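You operate a simulated robot arm through the tools that you are given. There is no shell and no other tool.

Carry out the task below with a simulated robot arm. There is one attempt and no reset: what you move stays moved.

Task
Switch the rack off and push the blue link plug into the socket its display asks for.
Fine: the orange link plug goes back in the link stand; end switched on, showing READY. Set down upright: orange link plug.

Only the result counts: the job must be done as asked and must still hold three seconds after the hand-in. Knocking over, shifting, dropping, spilling or breaking anything else fails it.

Robot
A 7-joint arm with a two-finger parallel gripper, fixed in place. Base frame: the origin is at the foot of the arm, x ahead of it, y to its left, z up; the work surface is at about z = 0.85. Lengths are in m, angles in rad, forces in N, time in s.
With the tool pointing down near the work surface it reaches from about 0.28 to 0.7 m from the base axis. Its first joint turns from -2.897 to 2.897 rad. Payload 1.57 kg.
The TCP is the grasp point between the finger pads, 0.03 m short of the fingertips. In the tool frame z runs along the fingers and y along their closing line. The gripper opens to 0.08 m. The fingers are 0.017 m wide and 0.012 m thick; the gripper's body (0.04 by 0.082 m) begins 0.08 m behind the TCP.
Orientation is told as [roll, pitch, yaw] about the base's x, y, z axes, in that order, counted from this pose: with the fingers straight down and closing along the base's y, the tool's x points along the base's -x, its y along +y and its z along -z.

Tools
- The arm moves only by the tool play_rows. Its arguments are lists of equal length, an entry for each row: "hand": the opening, from 0 (shut) to 1 (fully open); "delta_pos": the shift along the tool's x, y, z in units of 500 mm (1.0 is 500 mm), a list of three; "rot": the turn, a rotation vector about the tool's x, y, z in units of 60 degrees (1.0 is 60 degrees), a list of three. In form: {"hand": [hand, ...], "delta_pos": [[tx, ty, tz], ...], "rot": [[wx, wy, wz], ...]}. A call has 1 to 20 rows; each row is the pose to reach, as a shift and turn from the pose commanded when the call began, along the tool's axes at that moment. A call with a number of a shift or a turn outside -1 to 1 is refused whole. Rows are played at 5 a second. More than 0.05 m and 0.15 rad between two rows, or a gripper value outside its range, and nothing of the call is played. Where a pose cannot be reached the arm comes as near as it can. A force on the tool above 40 N (or 10 N above the force at the start of the call, whichever is more), or a blocked arm, ends the call early, and 0.2 s more pass. Each finger travels about 0.072 m/s and halts on what it meets, pressing with about 22 N; the grip force reading is that of the motor and also rises with nothing between the fingers. The clock runs only during rows and for 0.2 s after the last one: add rows that repeat a pose to give the fingers time. It gives the time, the measured TCP pose, the force on the tool (base axes), the opening and the grip force at its end, in the units of the frame above (readings bear some noise), with the torque about the TCP (base axes, N m) and any sound that the robot's microphone picked up, and new pictures: "show" is both (left out), scene, wrist or none.
- Cameras (640 x 400 px; columns grow to the right, rows downward): "scene" is fixed at [0.2186, -0.5004, 1.6253]; the picture's right is [0.91, -0.41, 0.00], its down [-0.29, -0.65, -0.70] and it looks along [0.28, 0.64, -0.72] (base axes); focal length 375 px, centre (320, 200). "wrist" rides on the gripper at [0.072, -0.007, -0.122] in the tool frame; the picture's right is [0.09, 1.00, 0.00], its down [-0.84, 0.08, -0.54] and it looks along [-0.54, 0.05, 0.84] (tool axes); focal length 238 px, centre (320, 200). There is no depth. A picture from a camera that has moved, and an enlarged one, comes with that camera's place and axes in the base frame and with its lens.
- lift_body(by): slides the trunk up (or, below 0, down) by that many m; the arm rides with it, the base frame stays. It gives what a move gives, with no picture.
- inspect(camera, box): a new picture of the part [left, top, right, bottom] of that camera's present view, enlarged. It takes no simulated time.
- hand_in(): hands the job in; it is judged then, once.

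Nothing tells you positions but the pictures and the camera data. Unless the task says otherwise, let go and move clear before handing in.

The tools are called after "Request:" as name(argument=value, ...) on one line, values as JSON. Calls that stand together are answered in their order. play_rows: Moves the arm, as the interface text tells. Its arguments: {"type":"object","properties":{"hand":{"type":"array","items":{"type":"number"}},"delta_pos":{"type":"array","items":{"type":"array","items":{"type":"number"}}},"rot":{"type":"array","items":{"type":"array","items":{"type":"number"}}},"show":{"type":"string","enum":["both","scene","wrist","none"]}},"required":["hand","delta_pos","rot"]} The other tools are called the same way: lift_body (by) slides the trunk up or down; inspect (camera, box) takes an enlarged picture of a part of a camera's view; hand_in () hands the job in.

At the start:

```text
t: 0.0
ee_pos: [0.4696, 0.1133, 1.2062]
orientation: [0.001, 0.0, 0.0]
contact_force: [0.2, 0.0, 0.5]
ft_torque: [-0.01, -0.04, -0.01]
gripper_width: 0.0797
grasp_force: 0.1
trunk travel left (down, up): [-0.425, 0.055]
```

scene: 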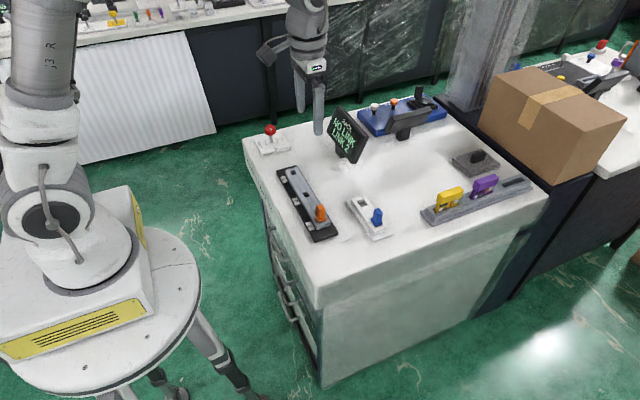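
wrist: 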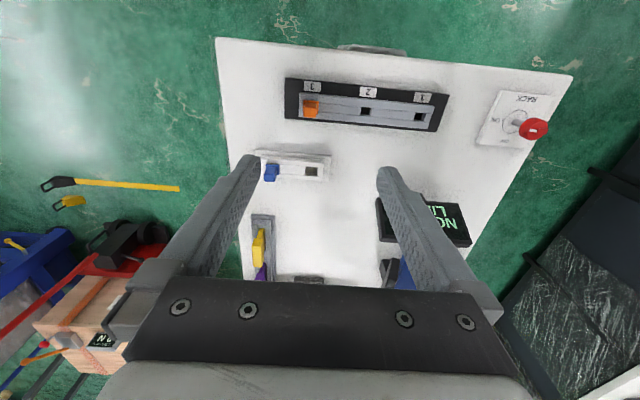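

I see a table with a rack carrying an orange plug (sockets labelled 3, 2, 1), a link stand with the blue plug, a display, and a red lever switch labelled RACK. I'll zoom in on these before moving.

Request:
inspect(camera="scene", box=[240, 100, 400, 200])

Request:
inspect(camera="scene", box=[260, 150, 420, 250])

Request:
inspect(camera="wrist", box=[270, 60, 590, 260])

Request:
inspect(camera="wrist", box=[230, 60, 390, 200])

Request:
inspect(camera="scene", box=[340, 60, 540, 240])

```text
4.00 times, centred on (320, 150) of scene
camera zoom: at [0.2186, -0.5004, 1.6253], right [0.91, -0.41, 0.0], down [-0.29, -0.65, -0.7], along [0.28, 0.64, -0.72], focal length 1501 px, centre (320, 400)
```

zoom: 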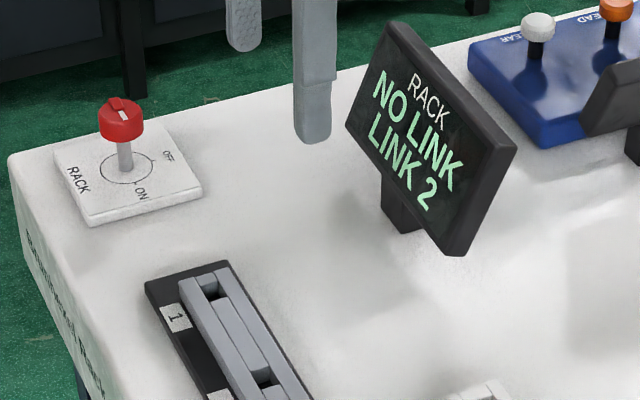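

```text
4.00 times, centred on (340, 200) of scene
camera zoom: at [0.2186, -0.5004, 1.6253], right [0.91, -0.41, 0.0], down [-0.29, -0.65, -0.7], along [0.28, 0.64, -0.72], focal length 1501 px, centre (240, 200)
```

zoom: 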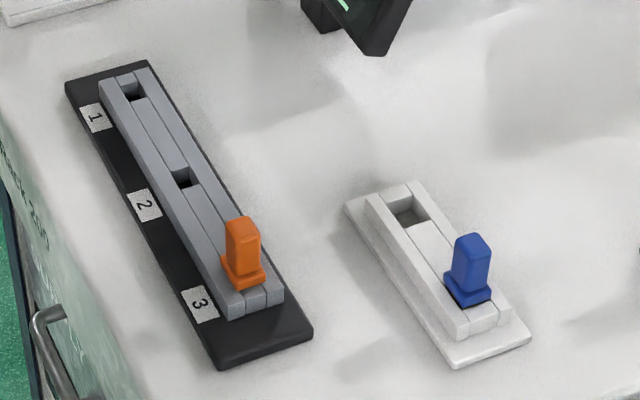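

```text
2.00 times, centred on (430, 160) of wrist
camera zoom: at [0.3985, 0.1089, 1.3266], right [-0.09, 1.0, 0.0], down [0.84, 0.08, 0.54], along [0.54, 0.05, -0.84], focal length 477 px, centre (100, 280)
```

zoom: 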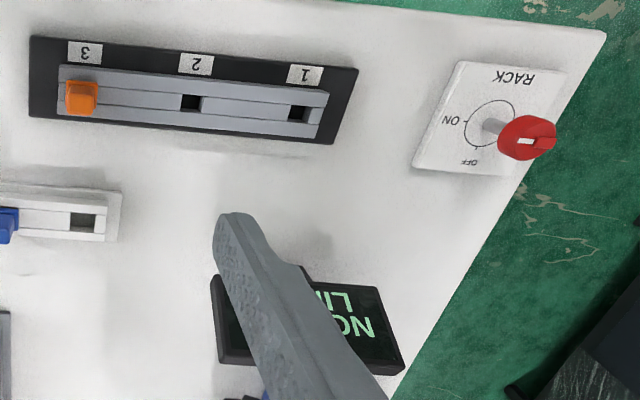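

```text
2.86 times, centred on (310, 130) of wrist
camera zoom: at [0.3985, 0.1089, 1.3266], right [-0.09, 1.0, 0.0], down [0.84, 0.08, 0.54], along [0.54, 0.05, -0.84], focal length 681 px, centre (349, 400)
```

zoom: 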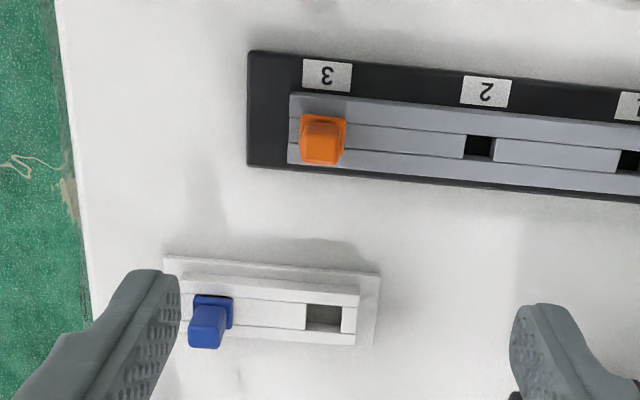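

```text
2.22 times, centred on (440, 150) of scene
camera zoom: at [0.2186, -0.5004, 1.6253], right [0.91, -0.41, 0.0], down [-0.29, -0.65, -0.7], along [0.28, 0.64, -0.72], focal length 834 px, centre (53, 311)
```

zoom: 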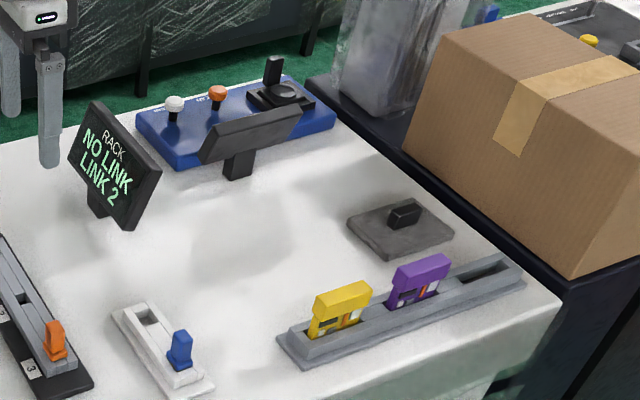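

The display reads "NO LINK / LINK 2", so blue belongs in socket 2, and orange (in socket 3) goes into the empty hole of the white link stand. The red RACK knob is at about (0.48, 0.50, 0.90); I'll move the hand above it for a closer look first.

Request:
play_rows(hand=[1, 1, 1, 1, 1, 1, 1, 1, 1, 1], delta_pos=[[0, 0.07, 0.02], [0, 0.14, 0.04], [0, 0.21, 0.06], [0, 0.28, 0.08], [0, 0.35, 0.1], [0, 0.42, 0.12], [0, 0.49, 0.14], [0, 0.56, 0.17], [0, 0.64, 0.2], [0, 0.64, 0.2]], rot=[[0, 0, 0], [0, 0, 0], [0, 0, 0], [0, 0, 0], [0, 0, 0], [0, 0, 0], [0, 0, 0], [0, 0, 0], [0, 0, 0], [0, 0, 0]])

```text
t: 2.2
ee_pos: [0.4712, 0.4351, 1.1041]
orientation: [0.0, 0.0, -0.001]
contact_force: [0.9, 0.9, 0.0]
ft_torque: [-0.03, 0.02, -0.03]
gripper_width: 0.0798
grasp_force: 0.0
trunk travel left (down, up): [-0.425, 0.055]
camera wrist: at [0.3999, 0.4295, 1.226], right [-0.09, 1.0, 0.0], down [0.84, 0.08, 0.54], along [0.54, 0.05, -0.84], focal length 238 px, centre (320, 200)
```

scene: 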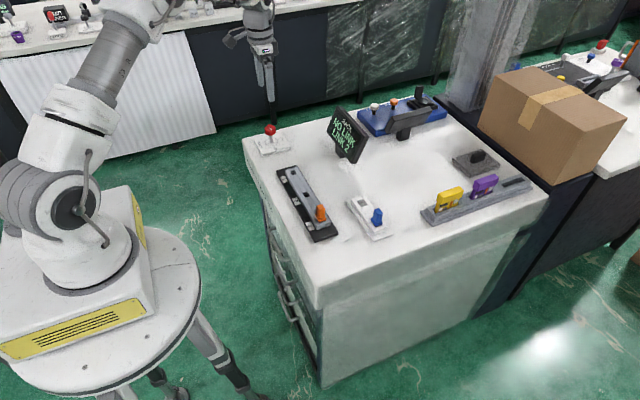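
wrist: 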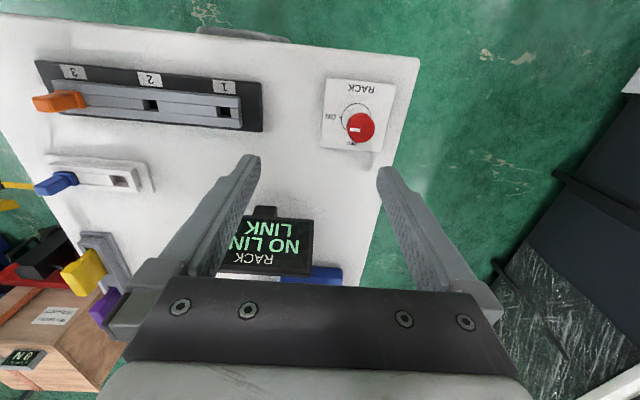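

Request:
inspect(camera="wrist", box=[310, 70, 406, 165])

Request:
inspect(camera="scene", box=[245, 110, 309, 165])

Request:
inspect(camera="wrist", box=[30, 40, 270, 210])

```text
4.21 times, centred on (358, 118) of wrist
camera zoom: at [0.3999, 0.4295, 1.226], right [-0.09, 1.0, 0.0], down [0.84, 0.08, 0.54], along [0.54, 0.05, -0.84], focal length 1004 px, centre (160, 547)
```

zoom: 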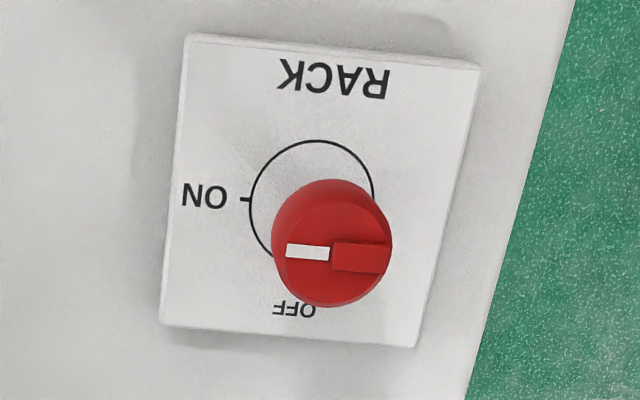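

```text
7.27 times, centred on (277, 138) of scene
camera zoom: at [0.2186, -0.5004, 1.6253], right [0.91, -0.41, 0.0], down [-0.29, -0.65, -0.7], along [0.28, 0.64, -0.72], focal length 2729 px, centre (633, 654)
```

zoom: 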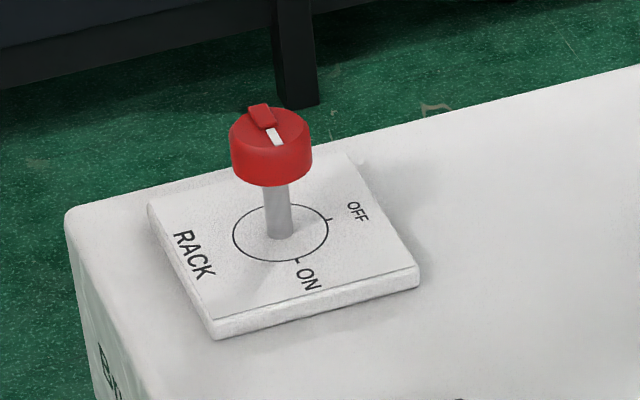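

```text
2.35 times, centred on (150, 125) of wrist
camera zoom: at [0.3999, 0.4295, 1.226], right [-0.09, 1.0, 0.0], down [0.84, 0.08, 0.54], along [0.54, 0.05, -0.84], focal length 561 px, centre (720, 376)
```

zoom: 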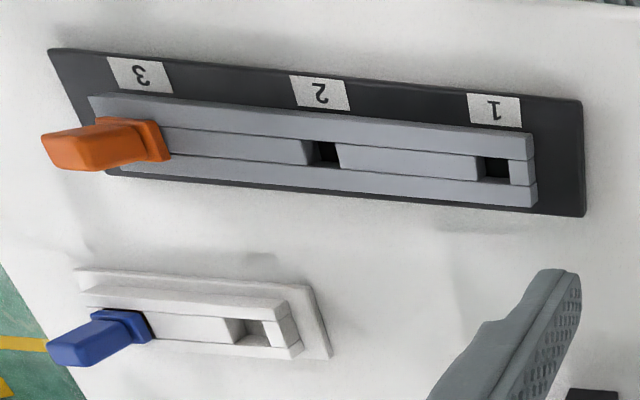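

The knob is a turning knob whose white pointer now points at ON (−y); OFF is a quarter turn counter-clockwise (+x side). I take its centre to be about (0.486, 0.493), top at 0.915, and I'll come down above it with open fingers and check alignment.

Request:
play_rows(hand=[1, 1, 1, 1, 1], delta_pos=[[-0.01, 0.04, 0.07], [-0.02, 0.08, 0.14], [-0.029, 0.116, 0.2], [-0.029, 0.116, 0.26], [-0.029, 0.116, 0.26]], rot=[[0, 0, 0], [0, 0, 0], [0, 0, 0], [0, 0, 0], [0, 0, 0]])

```text
t: 3.4
ee_pos: [0.4879, 0.4923, 0.9747]
orientation: [0.0, 0.0, 0.0]
contact_force: [-0.9, -0.4, 0.4]
ft_torque: [0.0, 0.01, 0.03]
gripper_width: 0.08
grasp_force: 0.1
trunk travel left (down, up): [-0.425, 0.055]
camera wrist: at [0.4146, 0.4866, 1.0957], right [-0.09, 1.0, 0.0], down [0.84, 0.08, 0.54], along [0.54, 0.05, -0.84], focal length 238 px, centre (320, 200)
```

scene: 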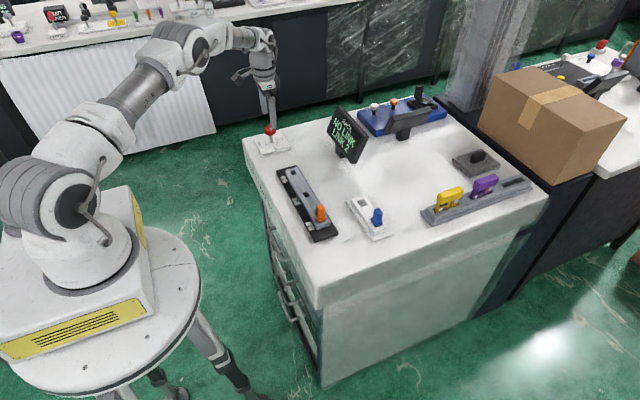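
wrist: 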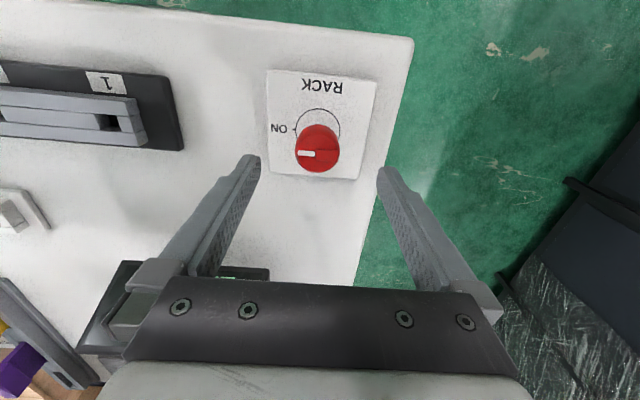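

The knob sits centred between the fingers (about 0.485, 0.491). I'll descend to z≈0.913 and close on it.

Request:
play_rows(hand=[1, 1, 1, 0.3, 0.3, 0.3, 0.3, 0.3], delta_pos=[[0, 0, 0.06], [0, 0, 0.126], [0, 0, 0.126], [0, 0, 0.126], [0, 0, 0.126], [0, 0, 0.126], [0, 0, 0.126], [0, 0, 0.126]], rot=[[0, 0, 0], [0, 0, 0], [0, 0, 0], [0, 0, 0], [0, 0, 0], [0, 0, 0], [0, 0, 0], [0, 0, 0]])

```text
t: 5.2
ee_pos: [0.486, 0.4891, 0.9118]
orientation: [-0.002, 0.0, 0.0]
contact_force: [-2.5, -15.6, -0.8]
ft_torque: [-0.11, -0.01, 0.01]
gripper_width: 0.0347
grasp_force: 42.6
trunk travel left (down, up): [-0.425, 0.055]
camera wrist: at [0.4146, 0.4847, 1.0331], right [-0.09, 1.0, 0.0], down [0.84, 0.08, 0.54], along [0.54, 0.05, -0.84], focal length 238 px, centre (320, 200)
```

scene: 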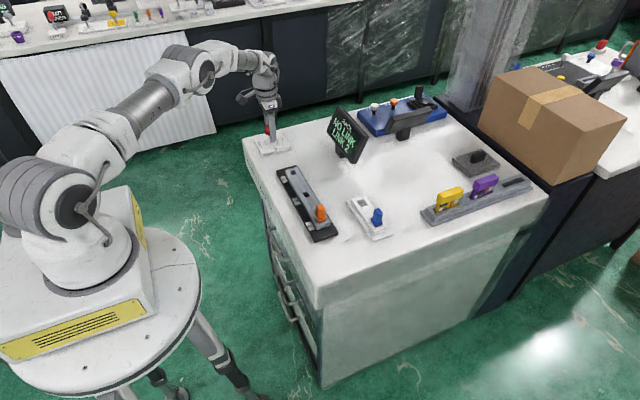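
wrist: 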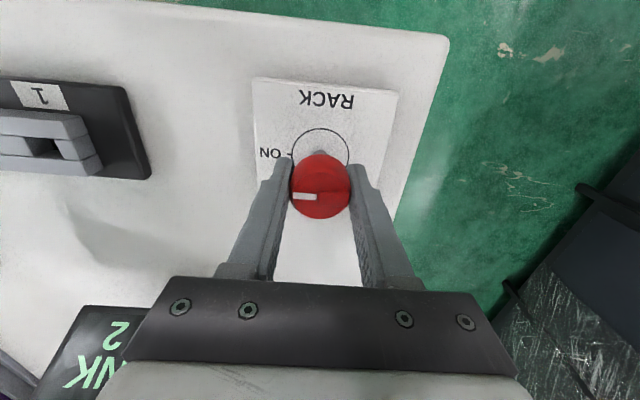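

The knob is gripped (width 0.0347) with a slight sideways load, so I'll recentre by about 2 mm and turn it counter-clockwise toward OFF.

Request:
play_rows(hand=[0.3, 0.3, 0.3, 0.3, 0.3, 0.3, 0.3, 0.3, 0.3, 0.3], delta_pos=[[0, -0.0044, 0], [0, -0.0044, 0], [0, -0.0044, 0], [0, -0.0044, 0], [0, -0.0044, 0], [0, -0.0044, 0], [0, -0.0044, 0], [0, -0.0044, 0], [0, -0.0044, 0], [0, -0.0044, 0]], rot=[[0, 0, 0], [0, 0, -0.125], [0, 0, -0.25], [0, 0, -0.375], [0, 0, -0.5], [0, 0, -0.625], [0, 0, -0.75], [0, 0, -0.875], [0, 0, -1.0], [0, 0, -1.0]])

```text
t: 7.4
ee_pos: [0.4851, 0.4921, 0.9109]
orientation: [0.0, -0.001, 1.047]
contact_force: [13.5, 0.8, -6.4]
ft_torque: [1.02, -0.66, 0.03]
gripper_width: 0.0349
grasp_force: 41.9
trunk travel left (down, up): [-0.425, 0.055]
camera wrist: at [0.4556, 0.426, 1.033], right [-0.91, 0.42, 0.0], down [0.35, 0.76, 0.54], along [0.23, 0.49, -0.84], focal length 238 px, centre (320, 200)
```

scene: 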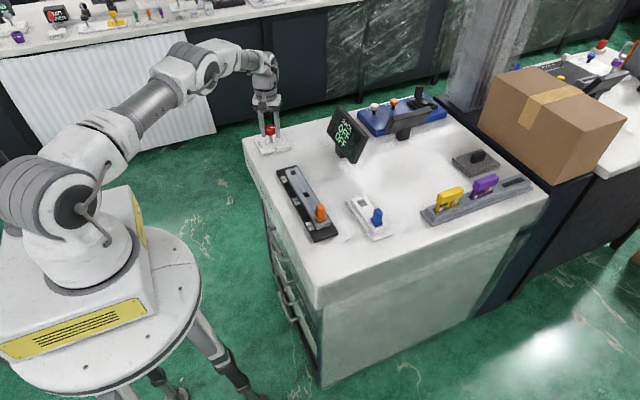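
wrist: 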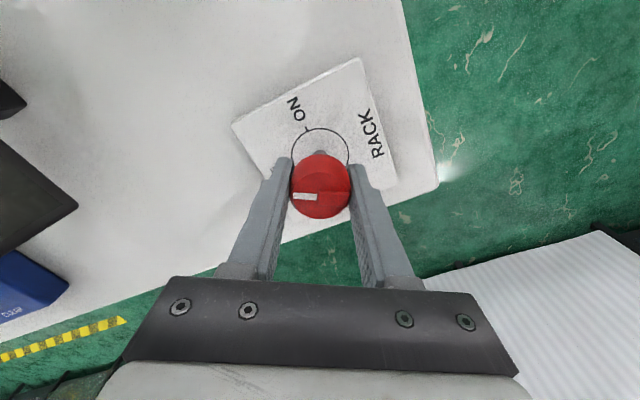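

Request:
play_rows(hand=[0.3, 0.3, 0.3, 0.3, 0.3, 0.3], delta_pos=[[-0.002, -0.0035, 0], [-0.002, -0.0035, 0], [-0.002, -0.0035, 0], [-0.002, -0.0035, 0], [-0.002, -0.0035, 0], [-0.002, -0.0035, 0]], rot=[[0, 0, -0.1], [0, 0, -0.2], [0, 0, -0.3], [0, 0, -0.4], [0, 0, -0.5], [0, 0, -0.5]])

Request:
inspect(camera="scene", box=[310, 95, 390, 170])

```text
t: 8.8
ee_pos: [0.485, 0.491, 0.9111]
orientation: [0.002, 0.0, 1.573]
contact_force: [-1.5, 4.7, -1.2]
ft_torque: [-1.23, -0.11, -0.07]
gripper_width: 0.0349
grasp_force: 42.2
trunk travel left (down, up): [-0.425, 0.055]
camera wrist: at [0.4924, 0.4201, 1.0332], right [-1.0, -0.09, 0.0], down [-0.08, 0.84, 0.54], along [-0.05, 0.54, -0.84], focal length 238 px, centre (320, 200)
```

scene: 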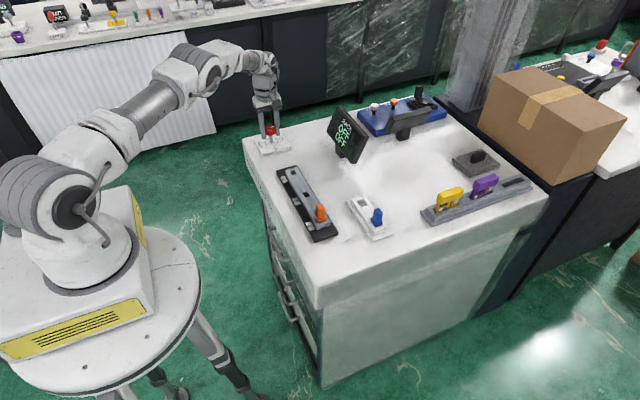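
wrist: 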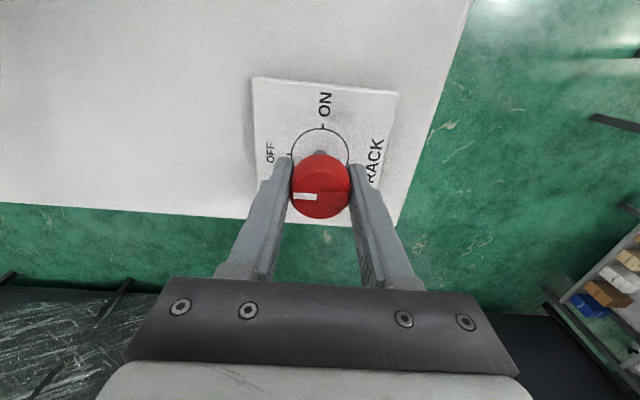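

```text
5.33 times, centred on (350, 132) of scene
camera zoom: at [0.2186, -0.5004, 1.6253], right [0.91, -0.41, 0.0], down [-0.29, -0.65, -0.7], along [0.28, 0.64, -0.72], focal length 2001 px, centre (160, 560)
```

zoom: 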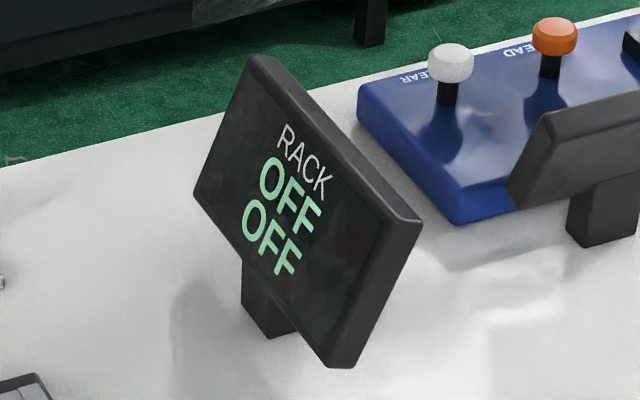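

The display now shows OFF, so I'll release the knob, rise, and go over to the orange plug for a close look.

Request:
play_rows(hand=[1, 1, 1, 1, 1, 1, 1, 1, 1, 1, 1, 1, 1, 1, 1], delta_pos=[[0, 0, 0], [0, 0, 0], [0, 0, 0], [0, 0, -0.09], [0, 0, -0.18], [0, 0, -0.27], [0, 0, -0.3], [0.0875, 0, -0.3], [0.175, 0, -0.3], [0.2625, 0, -0.3], [0.35, 0, -0.3], [0.4375, 0, -0.3], [0.525, 0, -0.3], [0.6125, 0, -0.3], [0.7, 0, -0.3]], rot=[[0, 0, 0], [0, 0, 0], [0, 0, 0], [0, 0, 0], [0, 0, 0], [0, 0, 0], [0, 0, 0], [0, 0, 0.125], [0, 0, 0.25], [0, 0, 0.375], [0, 0, 0.5], [0, 0, 0.625], [0, 0, 0.75], [0, 0, 0.875], [0, 0, 1.0]], show="none")

Request:
play_rows(hand=[1, 1, 1, 1, 1], delta_pos=[[0, 0, 0], [0, 0, 0], [0, 0, 0], [0, 0, 0], [0, 0, 0]], rot=[[0, 0, 0.125], [0, 0, 0.25], [0, 0, 0.375], [0, 0, 0.5], [0, 0, 0.5]])

```text
t: 12.0
ee_pos: [0.4854, 0.1408, 1.0606]
orientation: [-0.001, -0.001, 0.522]
contact_force: [0.6, -0.6, -1.3]
ft_torque: [-0.02, 0.01, 0.0]
gripper_width: 0.08
grasp_force: 0.0
trunk travel left (down, up): [-0.425, 0.055]
```

```text
t: 13.2
ee_pos: [0.4873, 0.1401, 1.0615]
orientation: [0.0, 0.0, -0.003]
contact_force: [-0.2, 0.0, 0.2]
ft_torque: [-0.01, -0.02, -0.03]
gripper_width: 0.0802
grasp_force: 0.0
trunk travel left (down, up): [-0.425, 0.055]
camera wrist: at [0.4153, 0.1353, 1.1838], right [-0.09, 1.0, 0.0], down [0.84, 0.08, 0.54], along [0.54, 0.05, -0.84], focal length 238 px, centre (320, 200)
```

scene: 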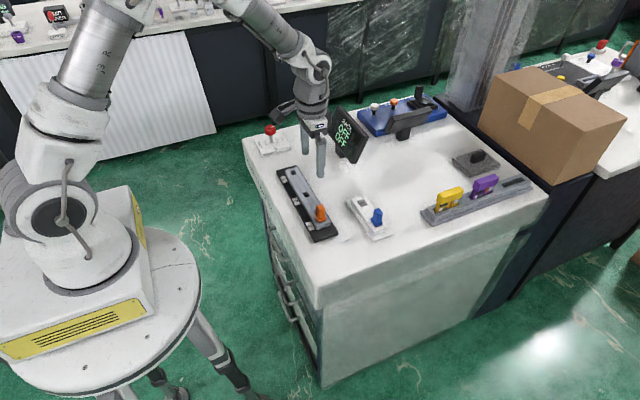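
wrist: 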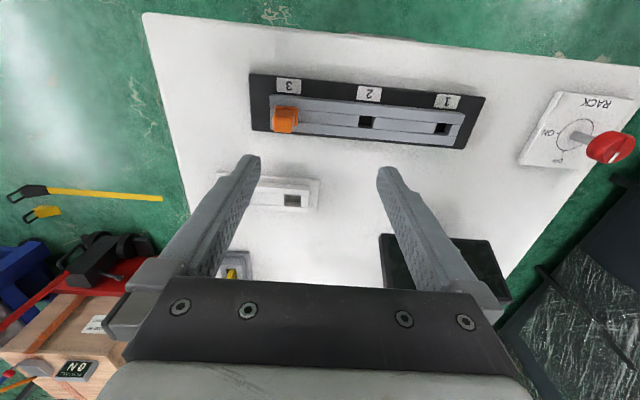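

Request:
inspect(camera="wrist", box=[240, 65, 400, 165])

Request:
inspect(camera="wrist", box=[360, 80, 500, 160])

Request:
inspect(camera="scene", box=[270, 160, 350, 245])

Request:
inspect(camera="scene", box=[335, 180, 415, 250])

```text
4.00 times, centred on (320, 115) of wrist
camera zoom: at [0.4153, 0.1353, 1.1838], right [-0.09, 1.0, 0.0], down [0.84, 0.08, 0.54], along [0.54, 0.05, -0.84], focal length 953 px, centre (320, 540)
```

zoom: 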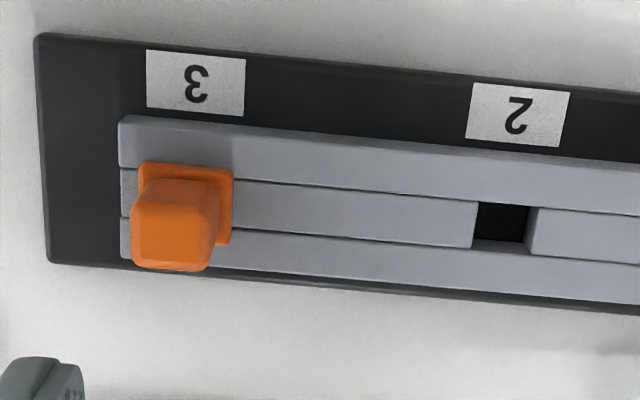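

```text
4.57 times, centred on (430, 120) of wrist
camera zoom: at [0.4153, 0.1353, 1.1838], right [-0.09, 1.0, 0.0], down [0.84, 0.08, 0.54], along [0.54, 0.05, -0.84], focal length 1090 px, centre (-183, 566)
```

zoom: 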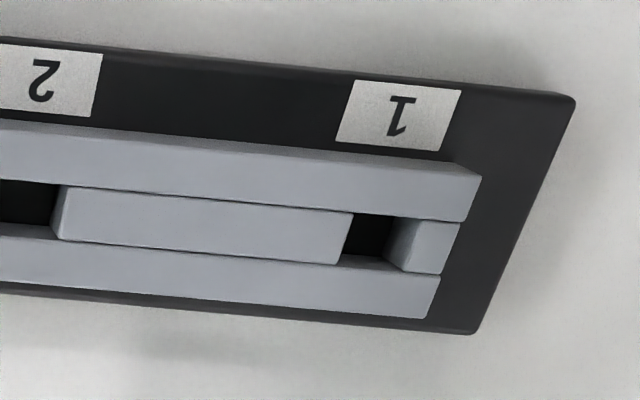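

```text
4.71 times, centred on (310, 202) of scene
camera zoom: at [0.2186, -0.5004, 1.6253], right [0.91, -0.41, 0.0], down [-0.29, -0.65, -0.7], along [0.28, 0.64, -0.72], focal length 1766 px, centre (367, 188)
```

zoom: 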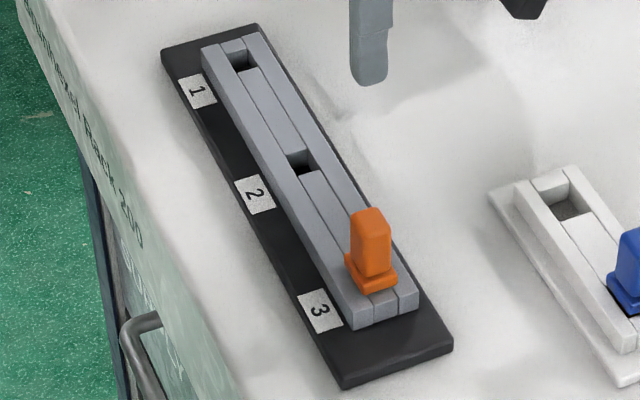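

```text
5.71 times, centred on (375, 215) of scene
camera zoom: at [0.2186, -0.5004, 1.6253], right [0.91, -0.41, 0.0], down [-0.29, -0.65, -0.7], along [0.28, 0.64, -0.72], focal length 2144 px, centre (6, 114)
```

zoom: 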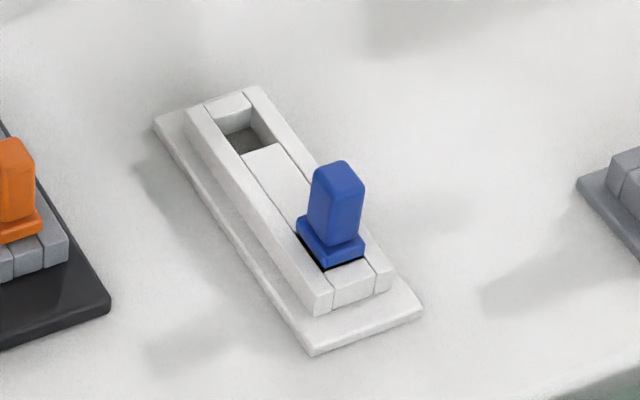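

The rack runs almost exactly along base y with sockets 3, 2, 1 at y ≈ 0.101, 0.200, 0.299 (x ≈ 0.489), and the orange plug sits in 3 with its top near z = 0.925. I'll move over the orange plug and check the alignment before descending.

Request:
play_rows(hand=[1, 1, 1, 1], delta_pos=[[-0.0034, -0.0816, 0.0], [-0.0034, -0.0816, 0.08], [-0.0034, -0.0816, 0.16], [-0.0034, -0.0816, 0.16]], rot=[[0, 0, 0], [0, 0, 0], [0, 0, 0], [0, 0, 0]])

Request:
inspect(camera="wrist", box=[220, 70, 420, 220])

```text
t: 14.2
ee_pos: [0.4904, 0.0992, 0.9825]
orientation: [0.0, 0.001, -0.001]
contact_force: [-0.4, 0.1, 0.2]
ft_torque: [-0.01, 0.07, -0.02]
gripper_width: 0.0801
grasp_force: 0.1
trunk travel left (down, up): [-0.425, 0.055]
camera wrist: at [0.4178, 0.0932, 1.1033], right [-0.09, 1.0, 0.0], down [0.84, 0.08, 0.54], along [0.54, 0.05, -0.84], focal length 238 px, centre (320, 200)
```

scene: 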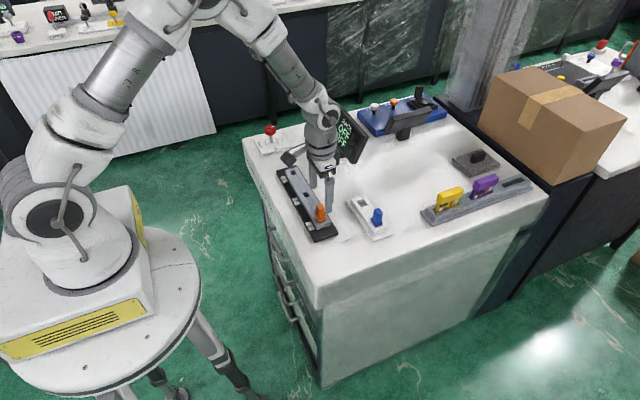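
wrist: 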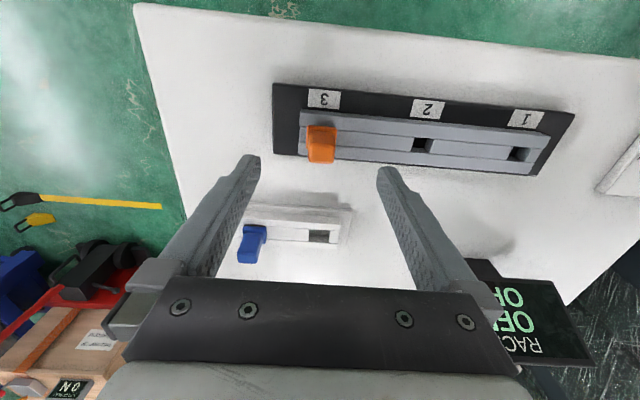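

```text
2.67 times, centred on (320, 145) of wrist
camera zoom: at [0.4178, 0.0932, 1.1033], right [-0.09, 1.0, 0.0], down [0.84, 0.08, 0.54], along [0.54, 0.05, -0.84], focal length 636 px, centre (320, 347)
```

zoom: 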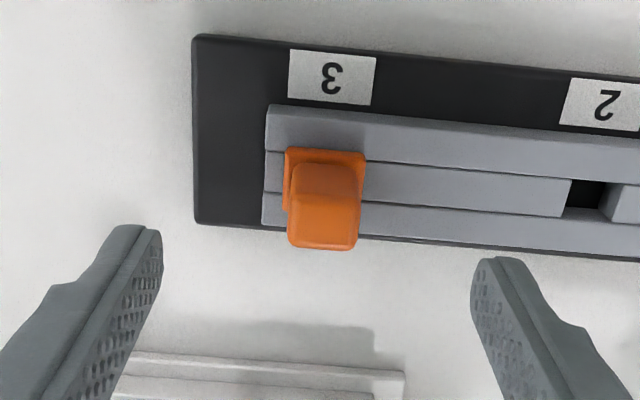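

Plug is centred within about 1 mm. I'll descend to TCP z≈0.921 (tips just above the flange) and close on the grip.

Request:
play_rows(hand=[1, 1, 1, 0.1, 0.1, 0.1, 0.1, 0.1], delta_pos=[[0.001, 0.001, 0.06], [0.001, 0.001, 0.12], [0.001, 0.001, 0.12], [0.001, 0.001, 0.12], [0.001, 0.001, 0.12], [0.001, 0.001, 0.12], [0.001, 0.001, 0.12], [0.001, 0.001, 0.12]], rot=[[0, 0, 0], [0, 0, 0], [0, 0, 0], [0, 0, 0], [0, 0, 0], [0, 0, 0], [0, 0, 0], [0, 0, 0]])

Request:
inspect(camera="wrist", box=[220, 70, 420, 220])

Request:
inspect(camera="scene", box=[280, 150, 360, 245])

```text
t: 16.0
ee_pos: [0.4895, 0.1003, 0.9195]
orientation: [0.0, -0.001, 0.0]
contact_force: [-0.3, 0.9, -0.2]
ft_torque: [0.02, -0.01, 0.0]
gripper_width: 0.0208
grasp_force: 21.6
trunk travel left (down, up): [-0.425, 0.055]
camera wrist: at [0.4176, 0.0953, 1.0427], right [-0.09, 1.0, 0.0], down [0.84, 0.08, 0.54], along [0.54, 0.05, -0.84], focal length 238 px, centre (320, 200)
```

scene: 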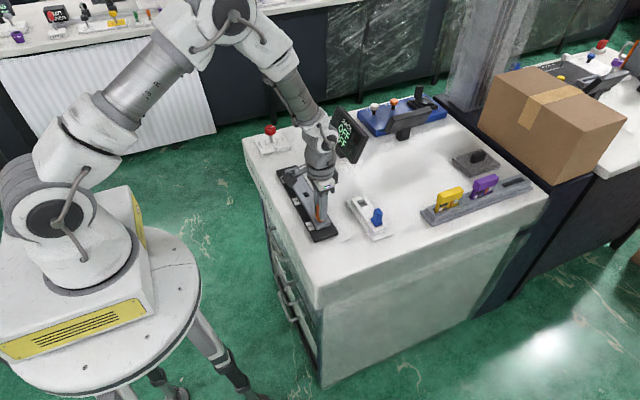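
wrist: 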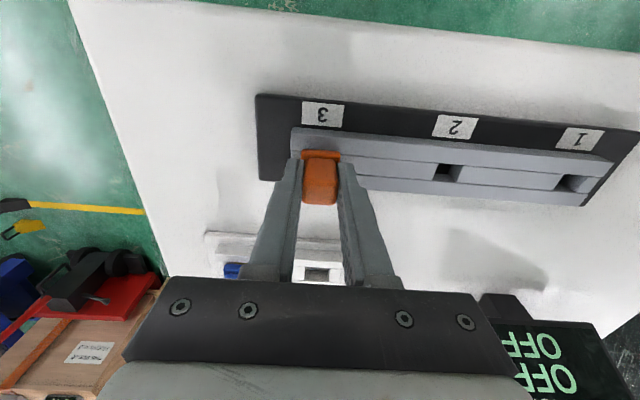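

```text
2.67 times, centred on (320, 145) of wrist
camera zoom: at [0.4176, 0.0953, 1.0427], right [-0.09, 1.0, 0.0], down [0.84, 0.08, 0.54], along [0.54, 0.05, -0.84], focal length 636 px, centre (320, 347)
```

zoom: 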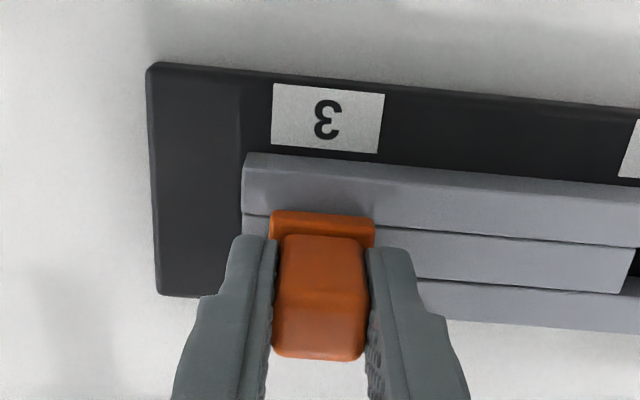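

```text
4.21 times, centred on (320, 198) of scene
camera zoom: at [0.2186, -0.5004, 1.6253], right [0.91, -0.41, 0.0], down [-0.29, -0.65, -0.7], along [0.28, 0.64, -0.72], focal length 1580 px, centre (320, 210)
```

zoom: 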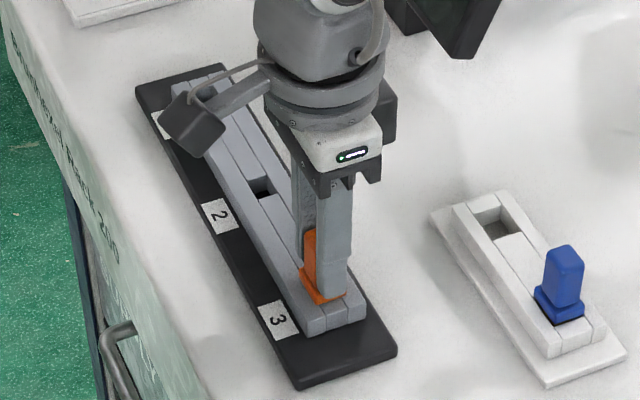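

Gripped at width 0.0208. Now pulling the orange plug straight up.

Request:
play_rows(hand=[0.1, 0.1, 0.1, 0.1, 0.1, 0.1, 0.1, 0.1], delta_pos=[[0, 0, -0.01], [0, 0, -0.03], [0, 0, -0.06], [0, 0, -0.1], [0, 0, -0.14], [0, 0, -0.18], [0, 0, -0.2], [0, 0, -0.2]], rot=[[0, 0, 0], [0, 0, 0], [0, 0, 0], [0, 0, 0], [0, 0, 0], [0, 0, 0], [0, 0, 0], [0, 0, 0]])

Request:
inspect(camera="wrist", box=[220, 70, 420, 220])

Request:
inspect(camera="scene", box=[280, 130, 420, 245])

```text
t: 17.8
ee_pos: [0.487, 0.101, 1.0222]
orientation: [-0.001, 0.001, -0.001]
contact_force: [0.2, -0.1, -1.1]
ft_torque: [-0.03, 0.05, 0.0]
gripper_width: 0.0208
grasp_force: 22.4
trunk travel left (down, up): [-0.425, 0.055]
camera wrist: at [0.4159, 0.0949, 1.144], right [-0.09, 1.0, 0.0], down [0.84, 0.08, 0.54], along [0.54, 0.05, -0.84], focal length 238 px, centre (320, 200)
```

scene: 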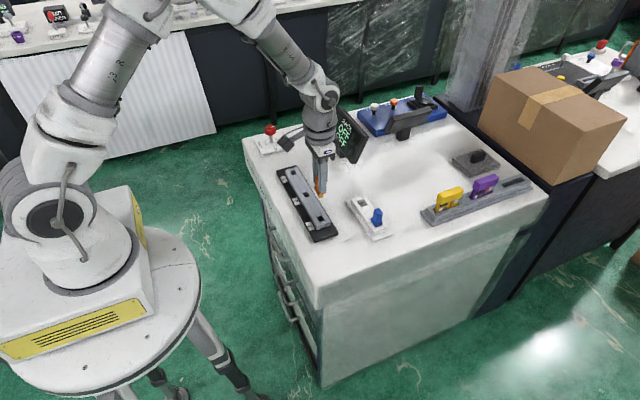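
wrist: 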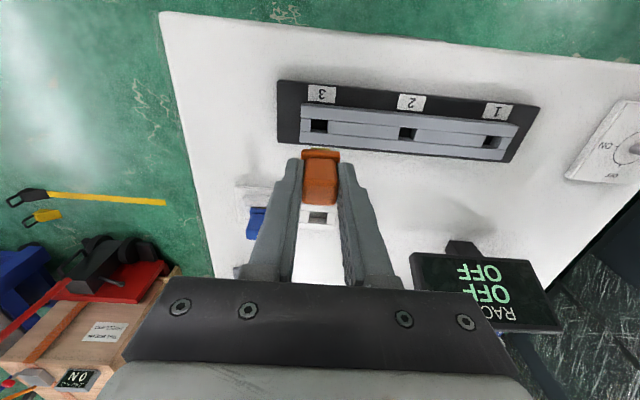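

```text
2.67 times, centred on (320, 145) of wrist
camera zoom: at [0.4159, 0.0949, 1.144], right [-0.09, 1.0, 0.0], down [0.84, 0.08, 0.54], along [0.54, 0.05, -0.84], focal length 636 px, centre (320, 347)
```

zoom: 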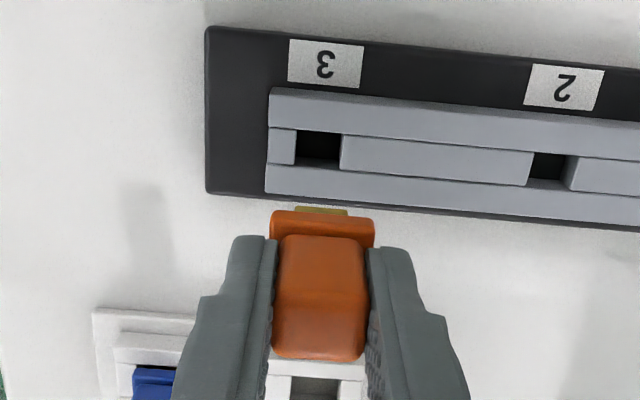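

```text
3.48 times, centred on (350, 188) of scene
camera zoom: at [0.2186, -0.5004, 1.6253], right [0.91, -0.41, 0.0], down [-0.29, -0.65, -0.7], along [0.28, 0.64, -0.72], focal length 1305 px, centre (216, 244)
```

zoom: 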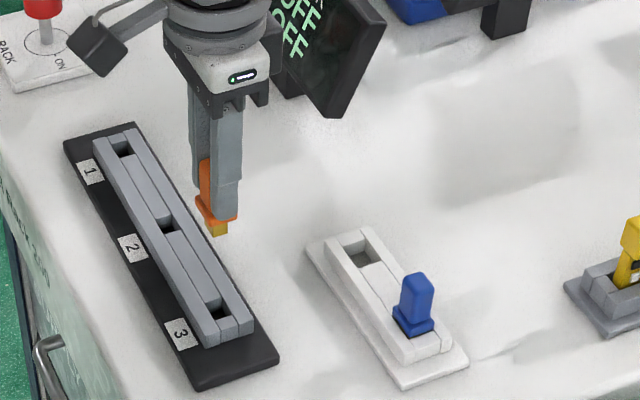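

The orange plug is out; its brass prong is visible under the flange. I'll carry it over the empty hole of the white stand (about 0.616, 0.107) and look.

Request:
play_rows(hand=[0.1, 0.1, 0.1, 0.1, 0.1], delta_pos=[[-0.07, 0.003, 0], [-0.14, 0.006, 0], [-0.21, 0.01, 0], [-0.256, 0.01, 0], [-0.256, 0.01, 0]], rot=[[0, 0, 0], [0, 0, 0], [0, 0, 0], [0, 0, 0], [0, 0, 0]])

Request:
inspect(camera="wrist", box=[220, 70, 420, 220])

Request:
inspect(camera="scene", box=[320, 130, 440, 250])

```text
t: 19.0
ee_pos: [0.6164, 0.1073, 1.0204]
orientation: [0.0, -0.001, 0.0]
contact_force: [-0.1, -0.2, -0.8]
ft_torque: [0.0, 0.02, 0.0]
gripper_width: 0.021
grasp_force: 21.7
trunk travel left (down, up): [-0.425, 0.055]
camera wrist: at [0.5452, 0.1007, 1.1425], right [-0.09, 1.0, 0.0], down [0.84, 0.08, 0.54], along [0.54, 0.05, -0.84], focal length 238 px, centre (320, 200)
```

scene: 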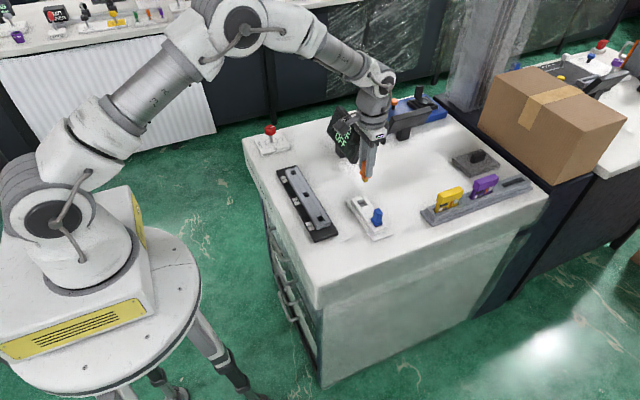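
wrist: 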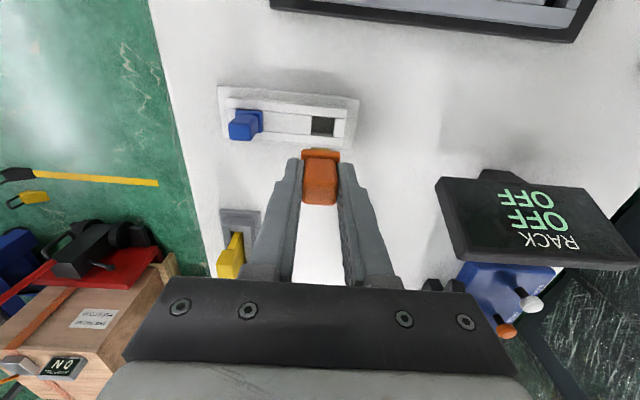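

```text
2.67 times, centred on (320, 145) of wrist
camera zoom: at [0.5452, 0.1007, 1.1425], right [-0.09, 1.0, 0.0], down [0.84, 0.08, 0.54], along [0.54, 0.05, -0.84], focal length 636 px, centre (320, 347)
```

zoom: 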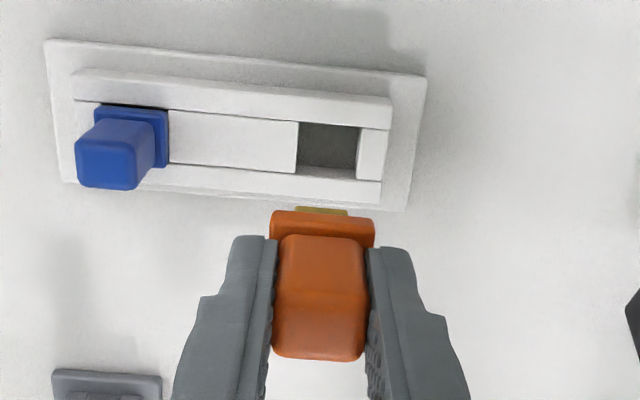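

```text
3.33 times, centred on (380, 190) of scene
camera zoom: at [0.2186, -0.5004, 1.6253], right [0.91, -0.41, 0.0], down [-0.29, -0.65, -0.7], along [0.28, 0.64, -0.72], focal length 1251 px, centre (120, 233)
```

zoom: 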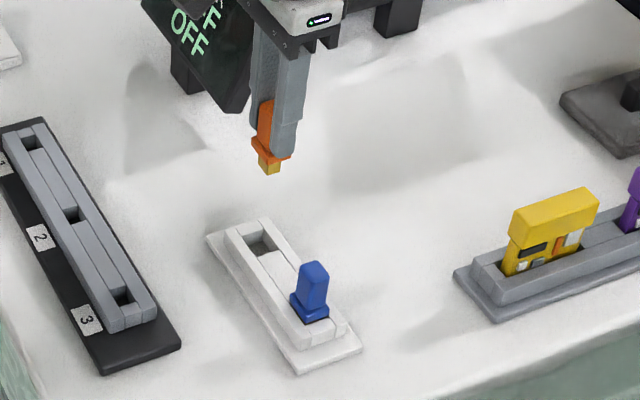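

Request:
inspect(camera="scene", box=[345, 190, 400, 245])

Request:
inspect(camera="wrist", box=[215, 75, 375, 175])

```text
7.27 times, centred on (372, 218) of scene
camera zoom: at [0.2186, -0.5004, 1.6253], right [0.91, -0.41, 0.0], down [-0.29, -0.65, -0.7], along [0.28, 0.64, -0.72], focal length 2729 px, centre (-62, 73)
```

zoom: 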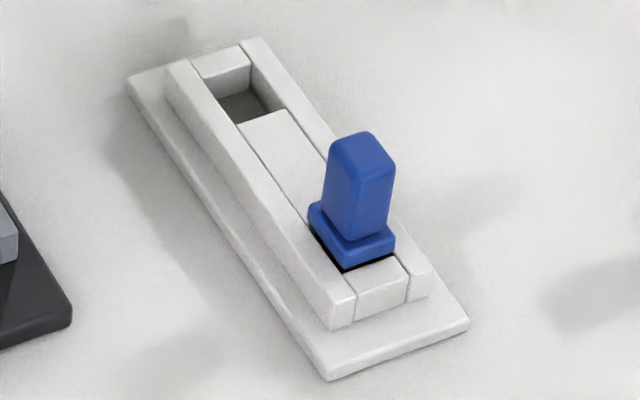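

```text
4.00 times, centred on (295, 125) of wrist
camera zoom: at [0.5452, 0.1007, 1.1425], right [-0.09, 1.0, 0.0], down [0.84, 0.08, 0.54], along [0.54, 0.05, -0.84], focal length 953 px, centre (420, 500)
```

zoom: 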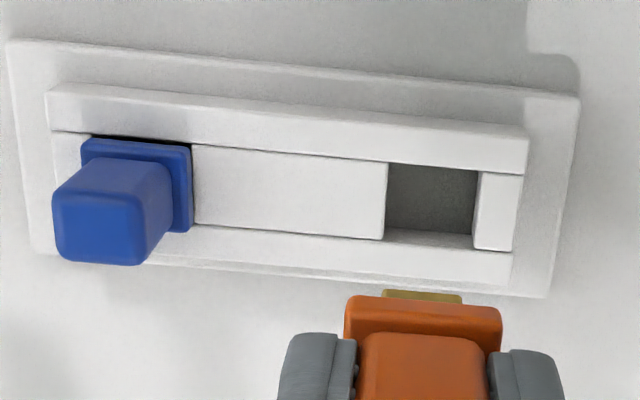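

The stand's empty hole is centred near (0.620, 0.111) with its rim at z≈0.870, about 6 mm lower than the rack. I'll centre over it and come partway down to check the prong alignment.

Request:
play_rows(hand=[0.1, 0.1, 0.1, 0.1], delta_pos=[[-0.0074, 0.0068, 0.03], [-0.0074, 0.0068, 0.08], [-0.0074, 0.0068, 0.12], [-0.0074, 0.0068, 0.12]], rot=[[0, 0, 0], [0, 0, 0], [0, 0, 0], [0, 0, 0]])

Request:
inspect(camera="wrist", box=[220, 70, 420, 220])

Request:
inspect(camera="scene", box=[340, 175, 410, 245])

```text
t: 20.0
ee_pos: [0.6204, 0.1091, 0.9607]
orientation: [-0.001, 0.0, -0.001]
contact_force: [0.6, 0.2, 0.8]
ft_torque: [0.0, -0.02, 0.0]
gripper_width: 0.0207
grasp_force: 22.2
trunk travel left (down, up): [-0.425, 0.055]
camera wrist: at [0.5486, 0.1037, 1.0815], right [-0.09, 1.0, 0.0], down [0.84, 0.08, 0.54], along [0.54, 0.05, -0.84], focal length 238 px, centre (320, 200)
```

scene: 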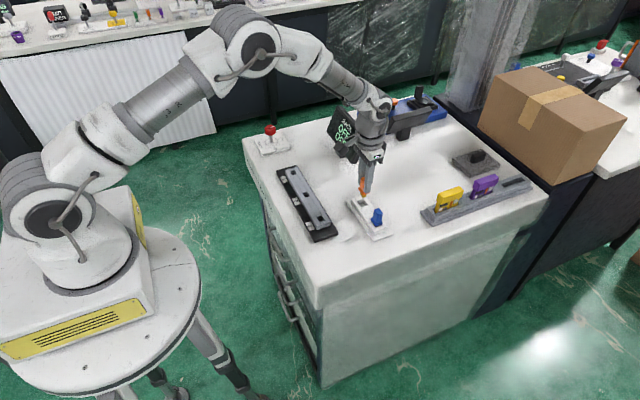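
wrist: 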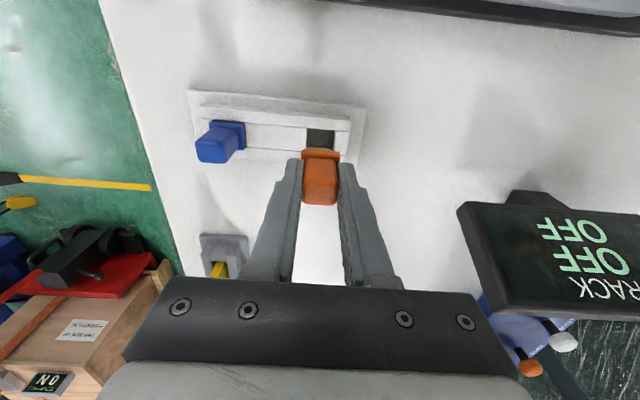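

```text
2.67 times, centred on (320, 145) of wrist
camera zoom: at [0.5486, 0.1037, 1.0815], right [-0.09, 1.0, 0.0], down [0.84, 0.08, 0.54], along [0.54, 0.05, -0.84], focal length 636 px, centre (320, 347)
```

zoom: 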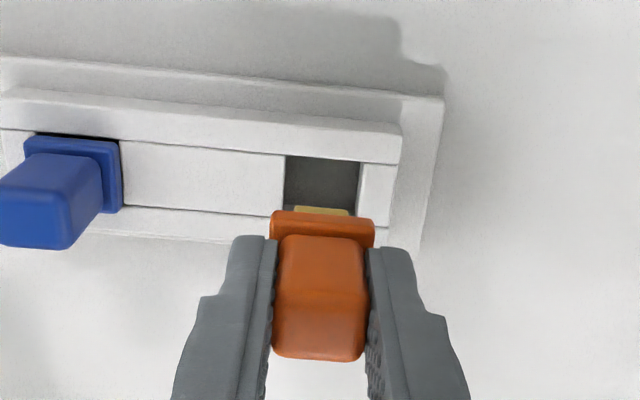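

```text
5.71 times, centred on (375, 210) of scene
camera zoom: at [0.2186, -0.5004, 1.6253], right [0.91, -0.41, 0.0], down [-0.29, -0.65, -0.7], along [0.28, 0.64, -0.72], focal length 2144 px, centre (6, 143)
```

zoom: 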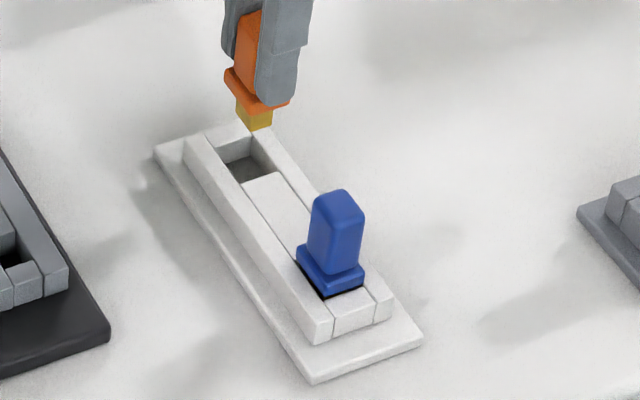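

The prong is centred over the hole to within about half a millimetre. Lowering gently.

Request:
play_rows(hand=[0.1, 0.1, 0.1, 0.1, 0.1], delta_pos=[[0, 0, 0.03], [0, 0, 0.06], [0, 0, 0.075], [0, 0, 0.084], [0, 0, 0.084]], rot=[[0, 0, 0], [0, 0, 0], [0, 0, 0], [0, 0, 0], [0, 0, 0]])

Request:
inspect(camera="wrist", box=[220, 70, 420, 220])

Request:
inspect(camera="scene", box=[340, 175, 410, 245])

```text
t: 21.2
ee_pos: [0.6197, 0.1079, 0.9195]
orientation: [-0.001, 0.0, 0.001]
contact_force: [0.2, -0.1, -0.3]
ft_torque: [0.06, 0.0, 0.01]
gripper_width: 0.0207
grasp_force: 21.8
trunk travel left (down, up): [-0.425, 0.055]
camera wrist: at [0.5483, 0.1018, 1.041], right [-0.09, 1.0, 0.0], down [0.84, 0.08, 0.54], along [0.54, 0.05, -0.84], focal length 238 px, centre (320, 200)
```

scene: 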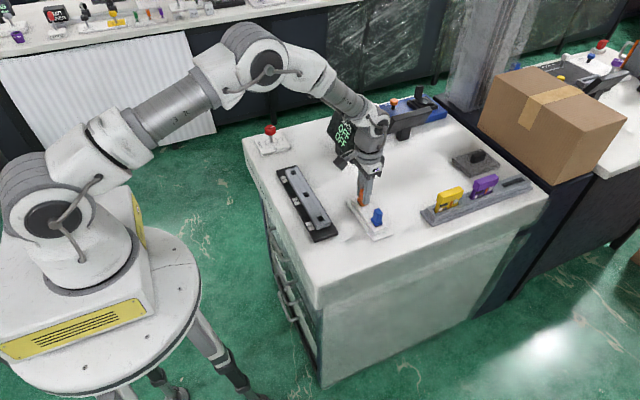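
wrist: 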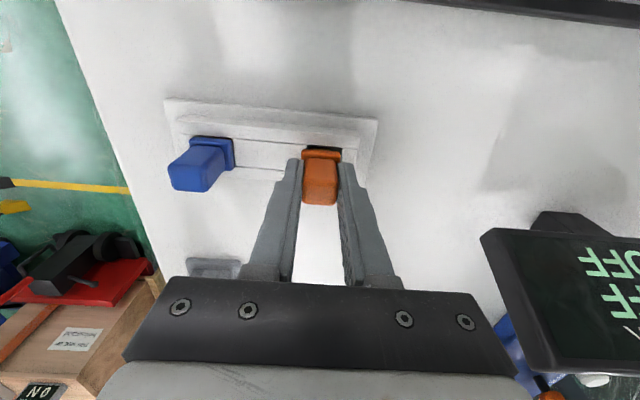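

```text
2.67 times, centred on (320, 145) of wrist
camera zoom: at [0.5483, 0.1018, 1.041], right [-0.09, 1.0, 0.0], down [0.84, 0.08, 0.54], along [0.54, 0.05, -0.84], focal length 636 px, centre (320, 347)
```

zoom: 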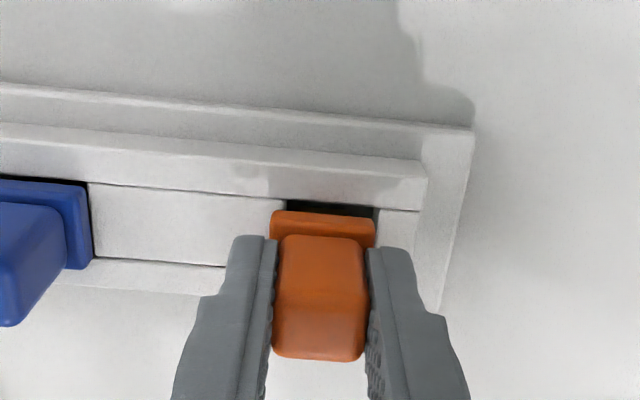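

```text
5.71 times, centred on (375, 210) of scene
camera zoom: at [0.2186, -0.5004, 1.6253], right [0.91, -0.41, 0.0], down [-0.29, -0.65, -0.7], along [0.28, 0.64, -0.72], focal length 2144 px, centre (6, 143)
```

zoom: 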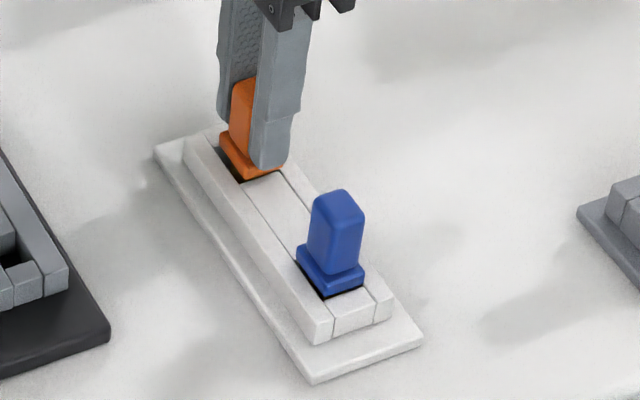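

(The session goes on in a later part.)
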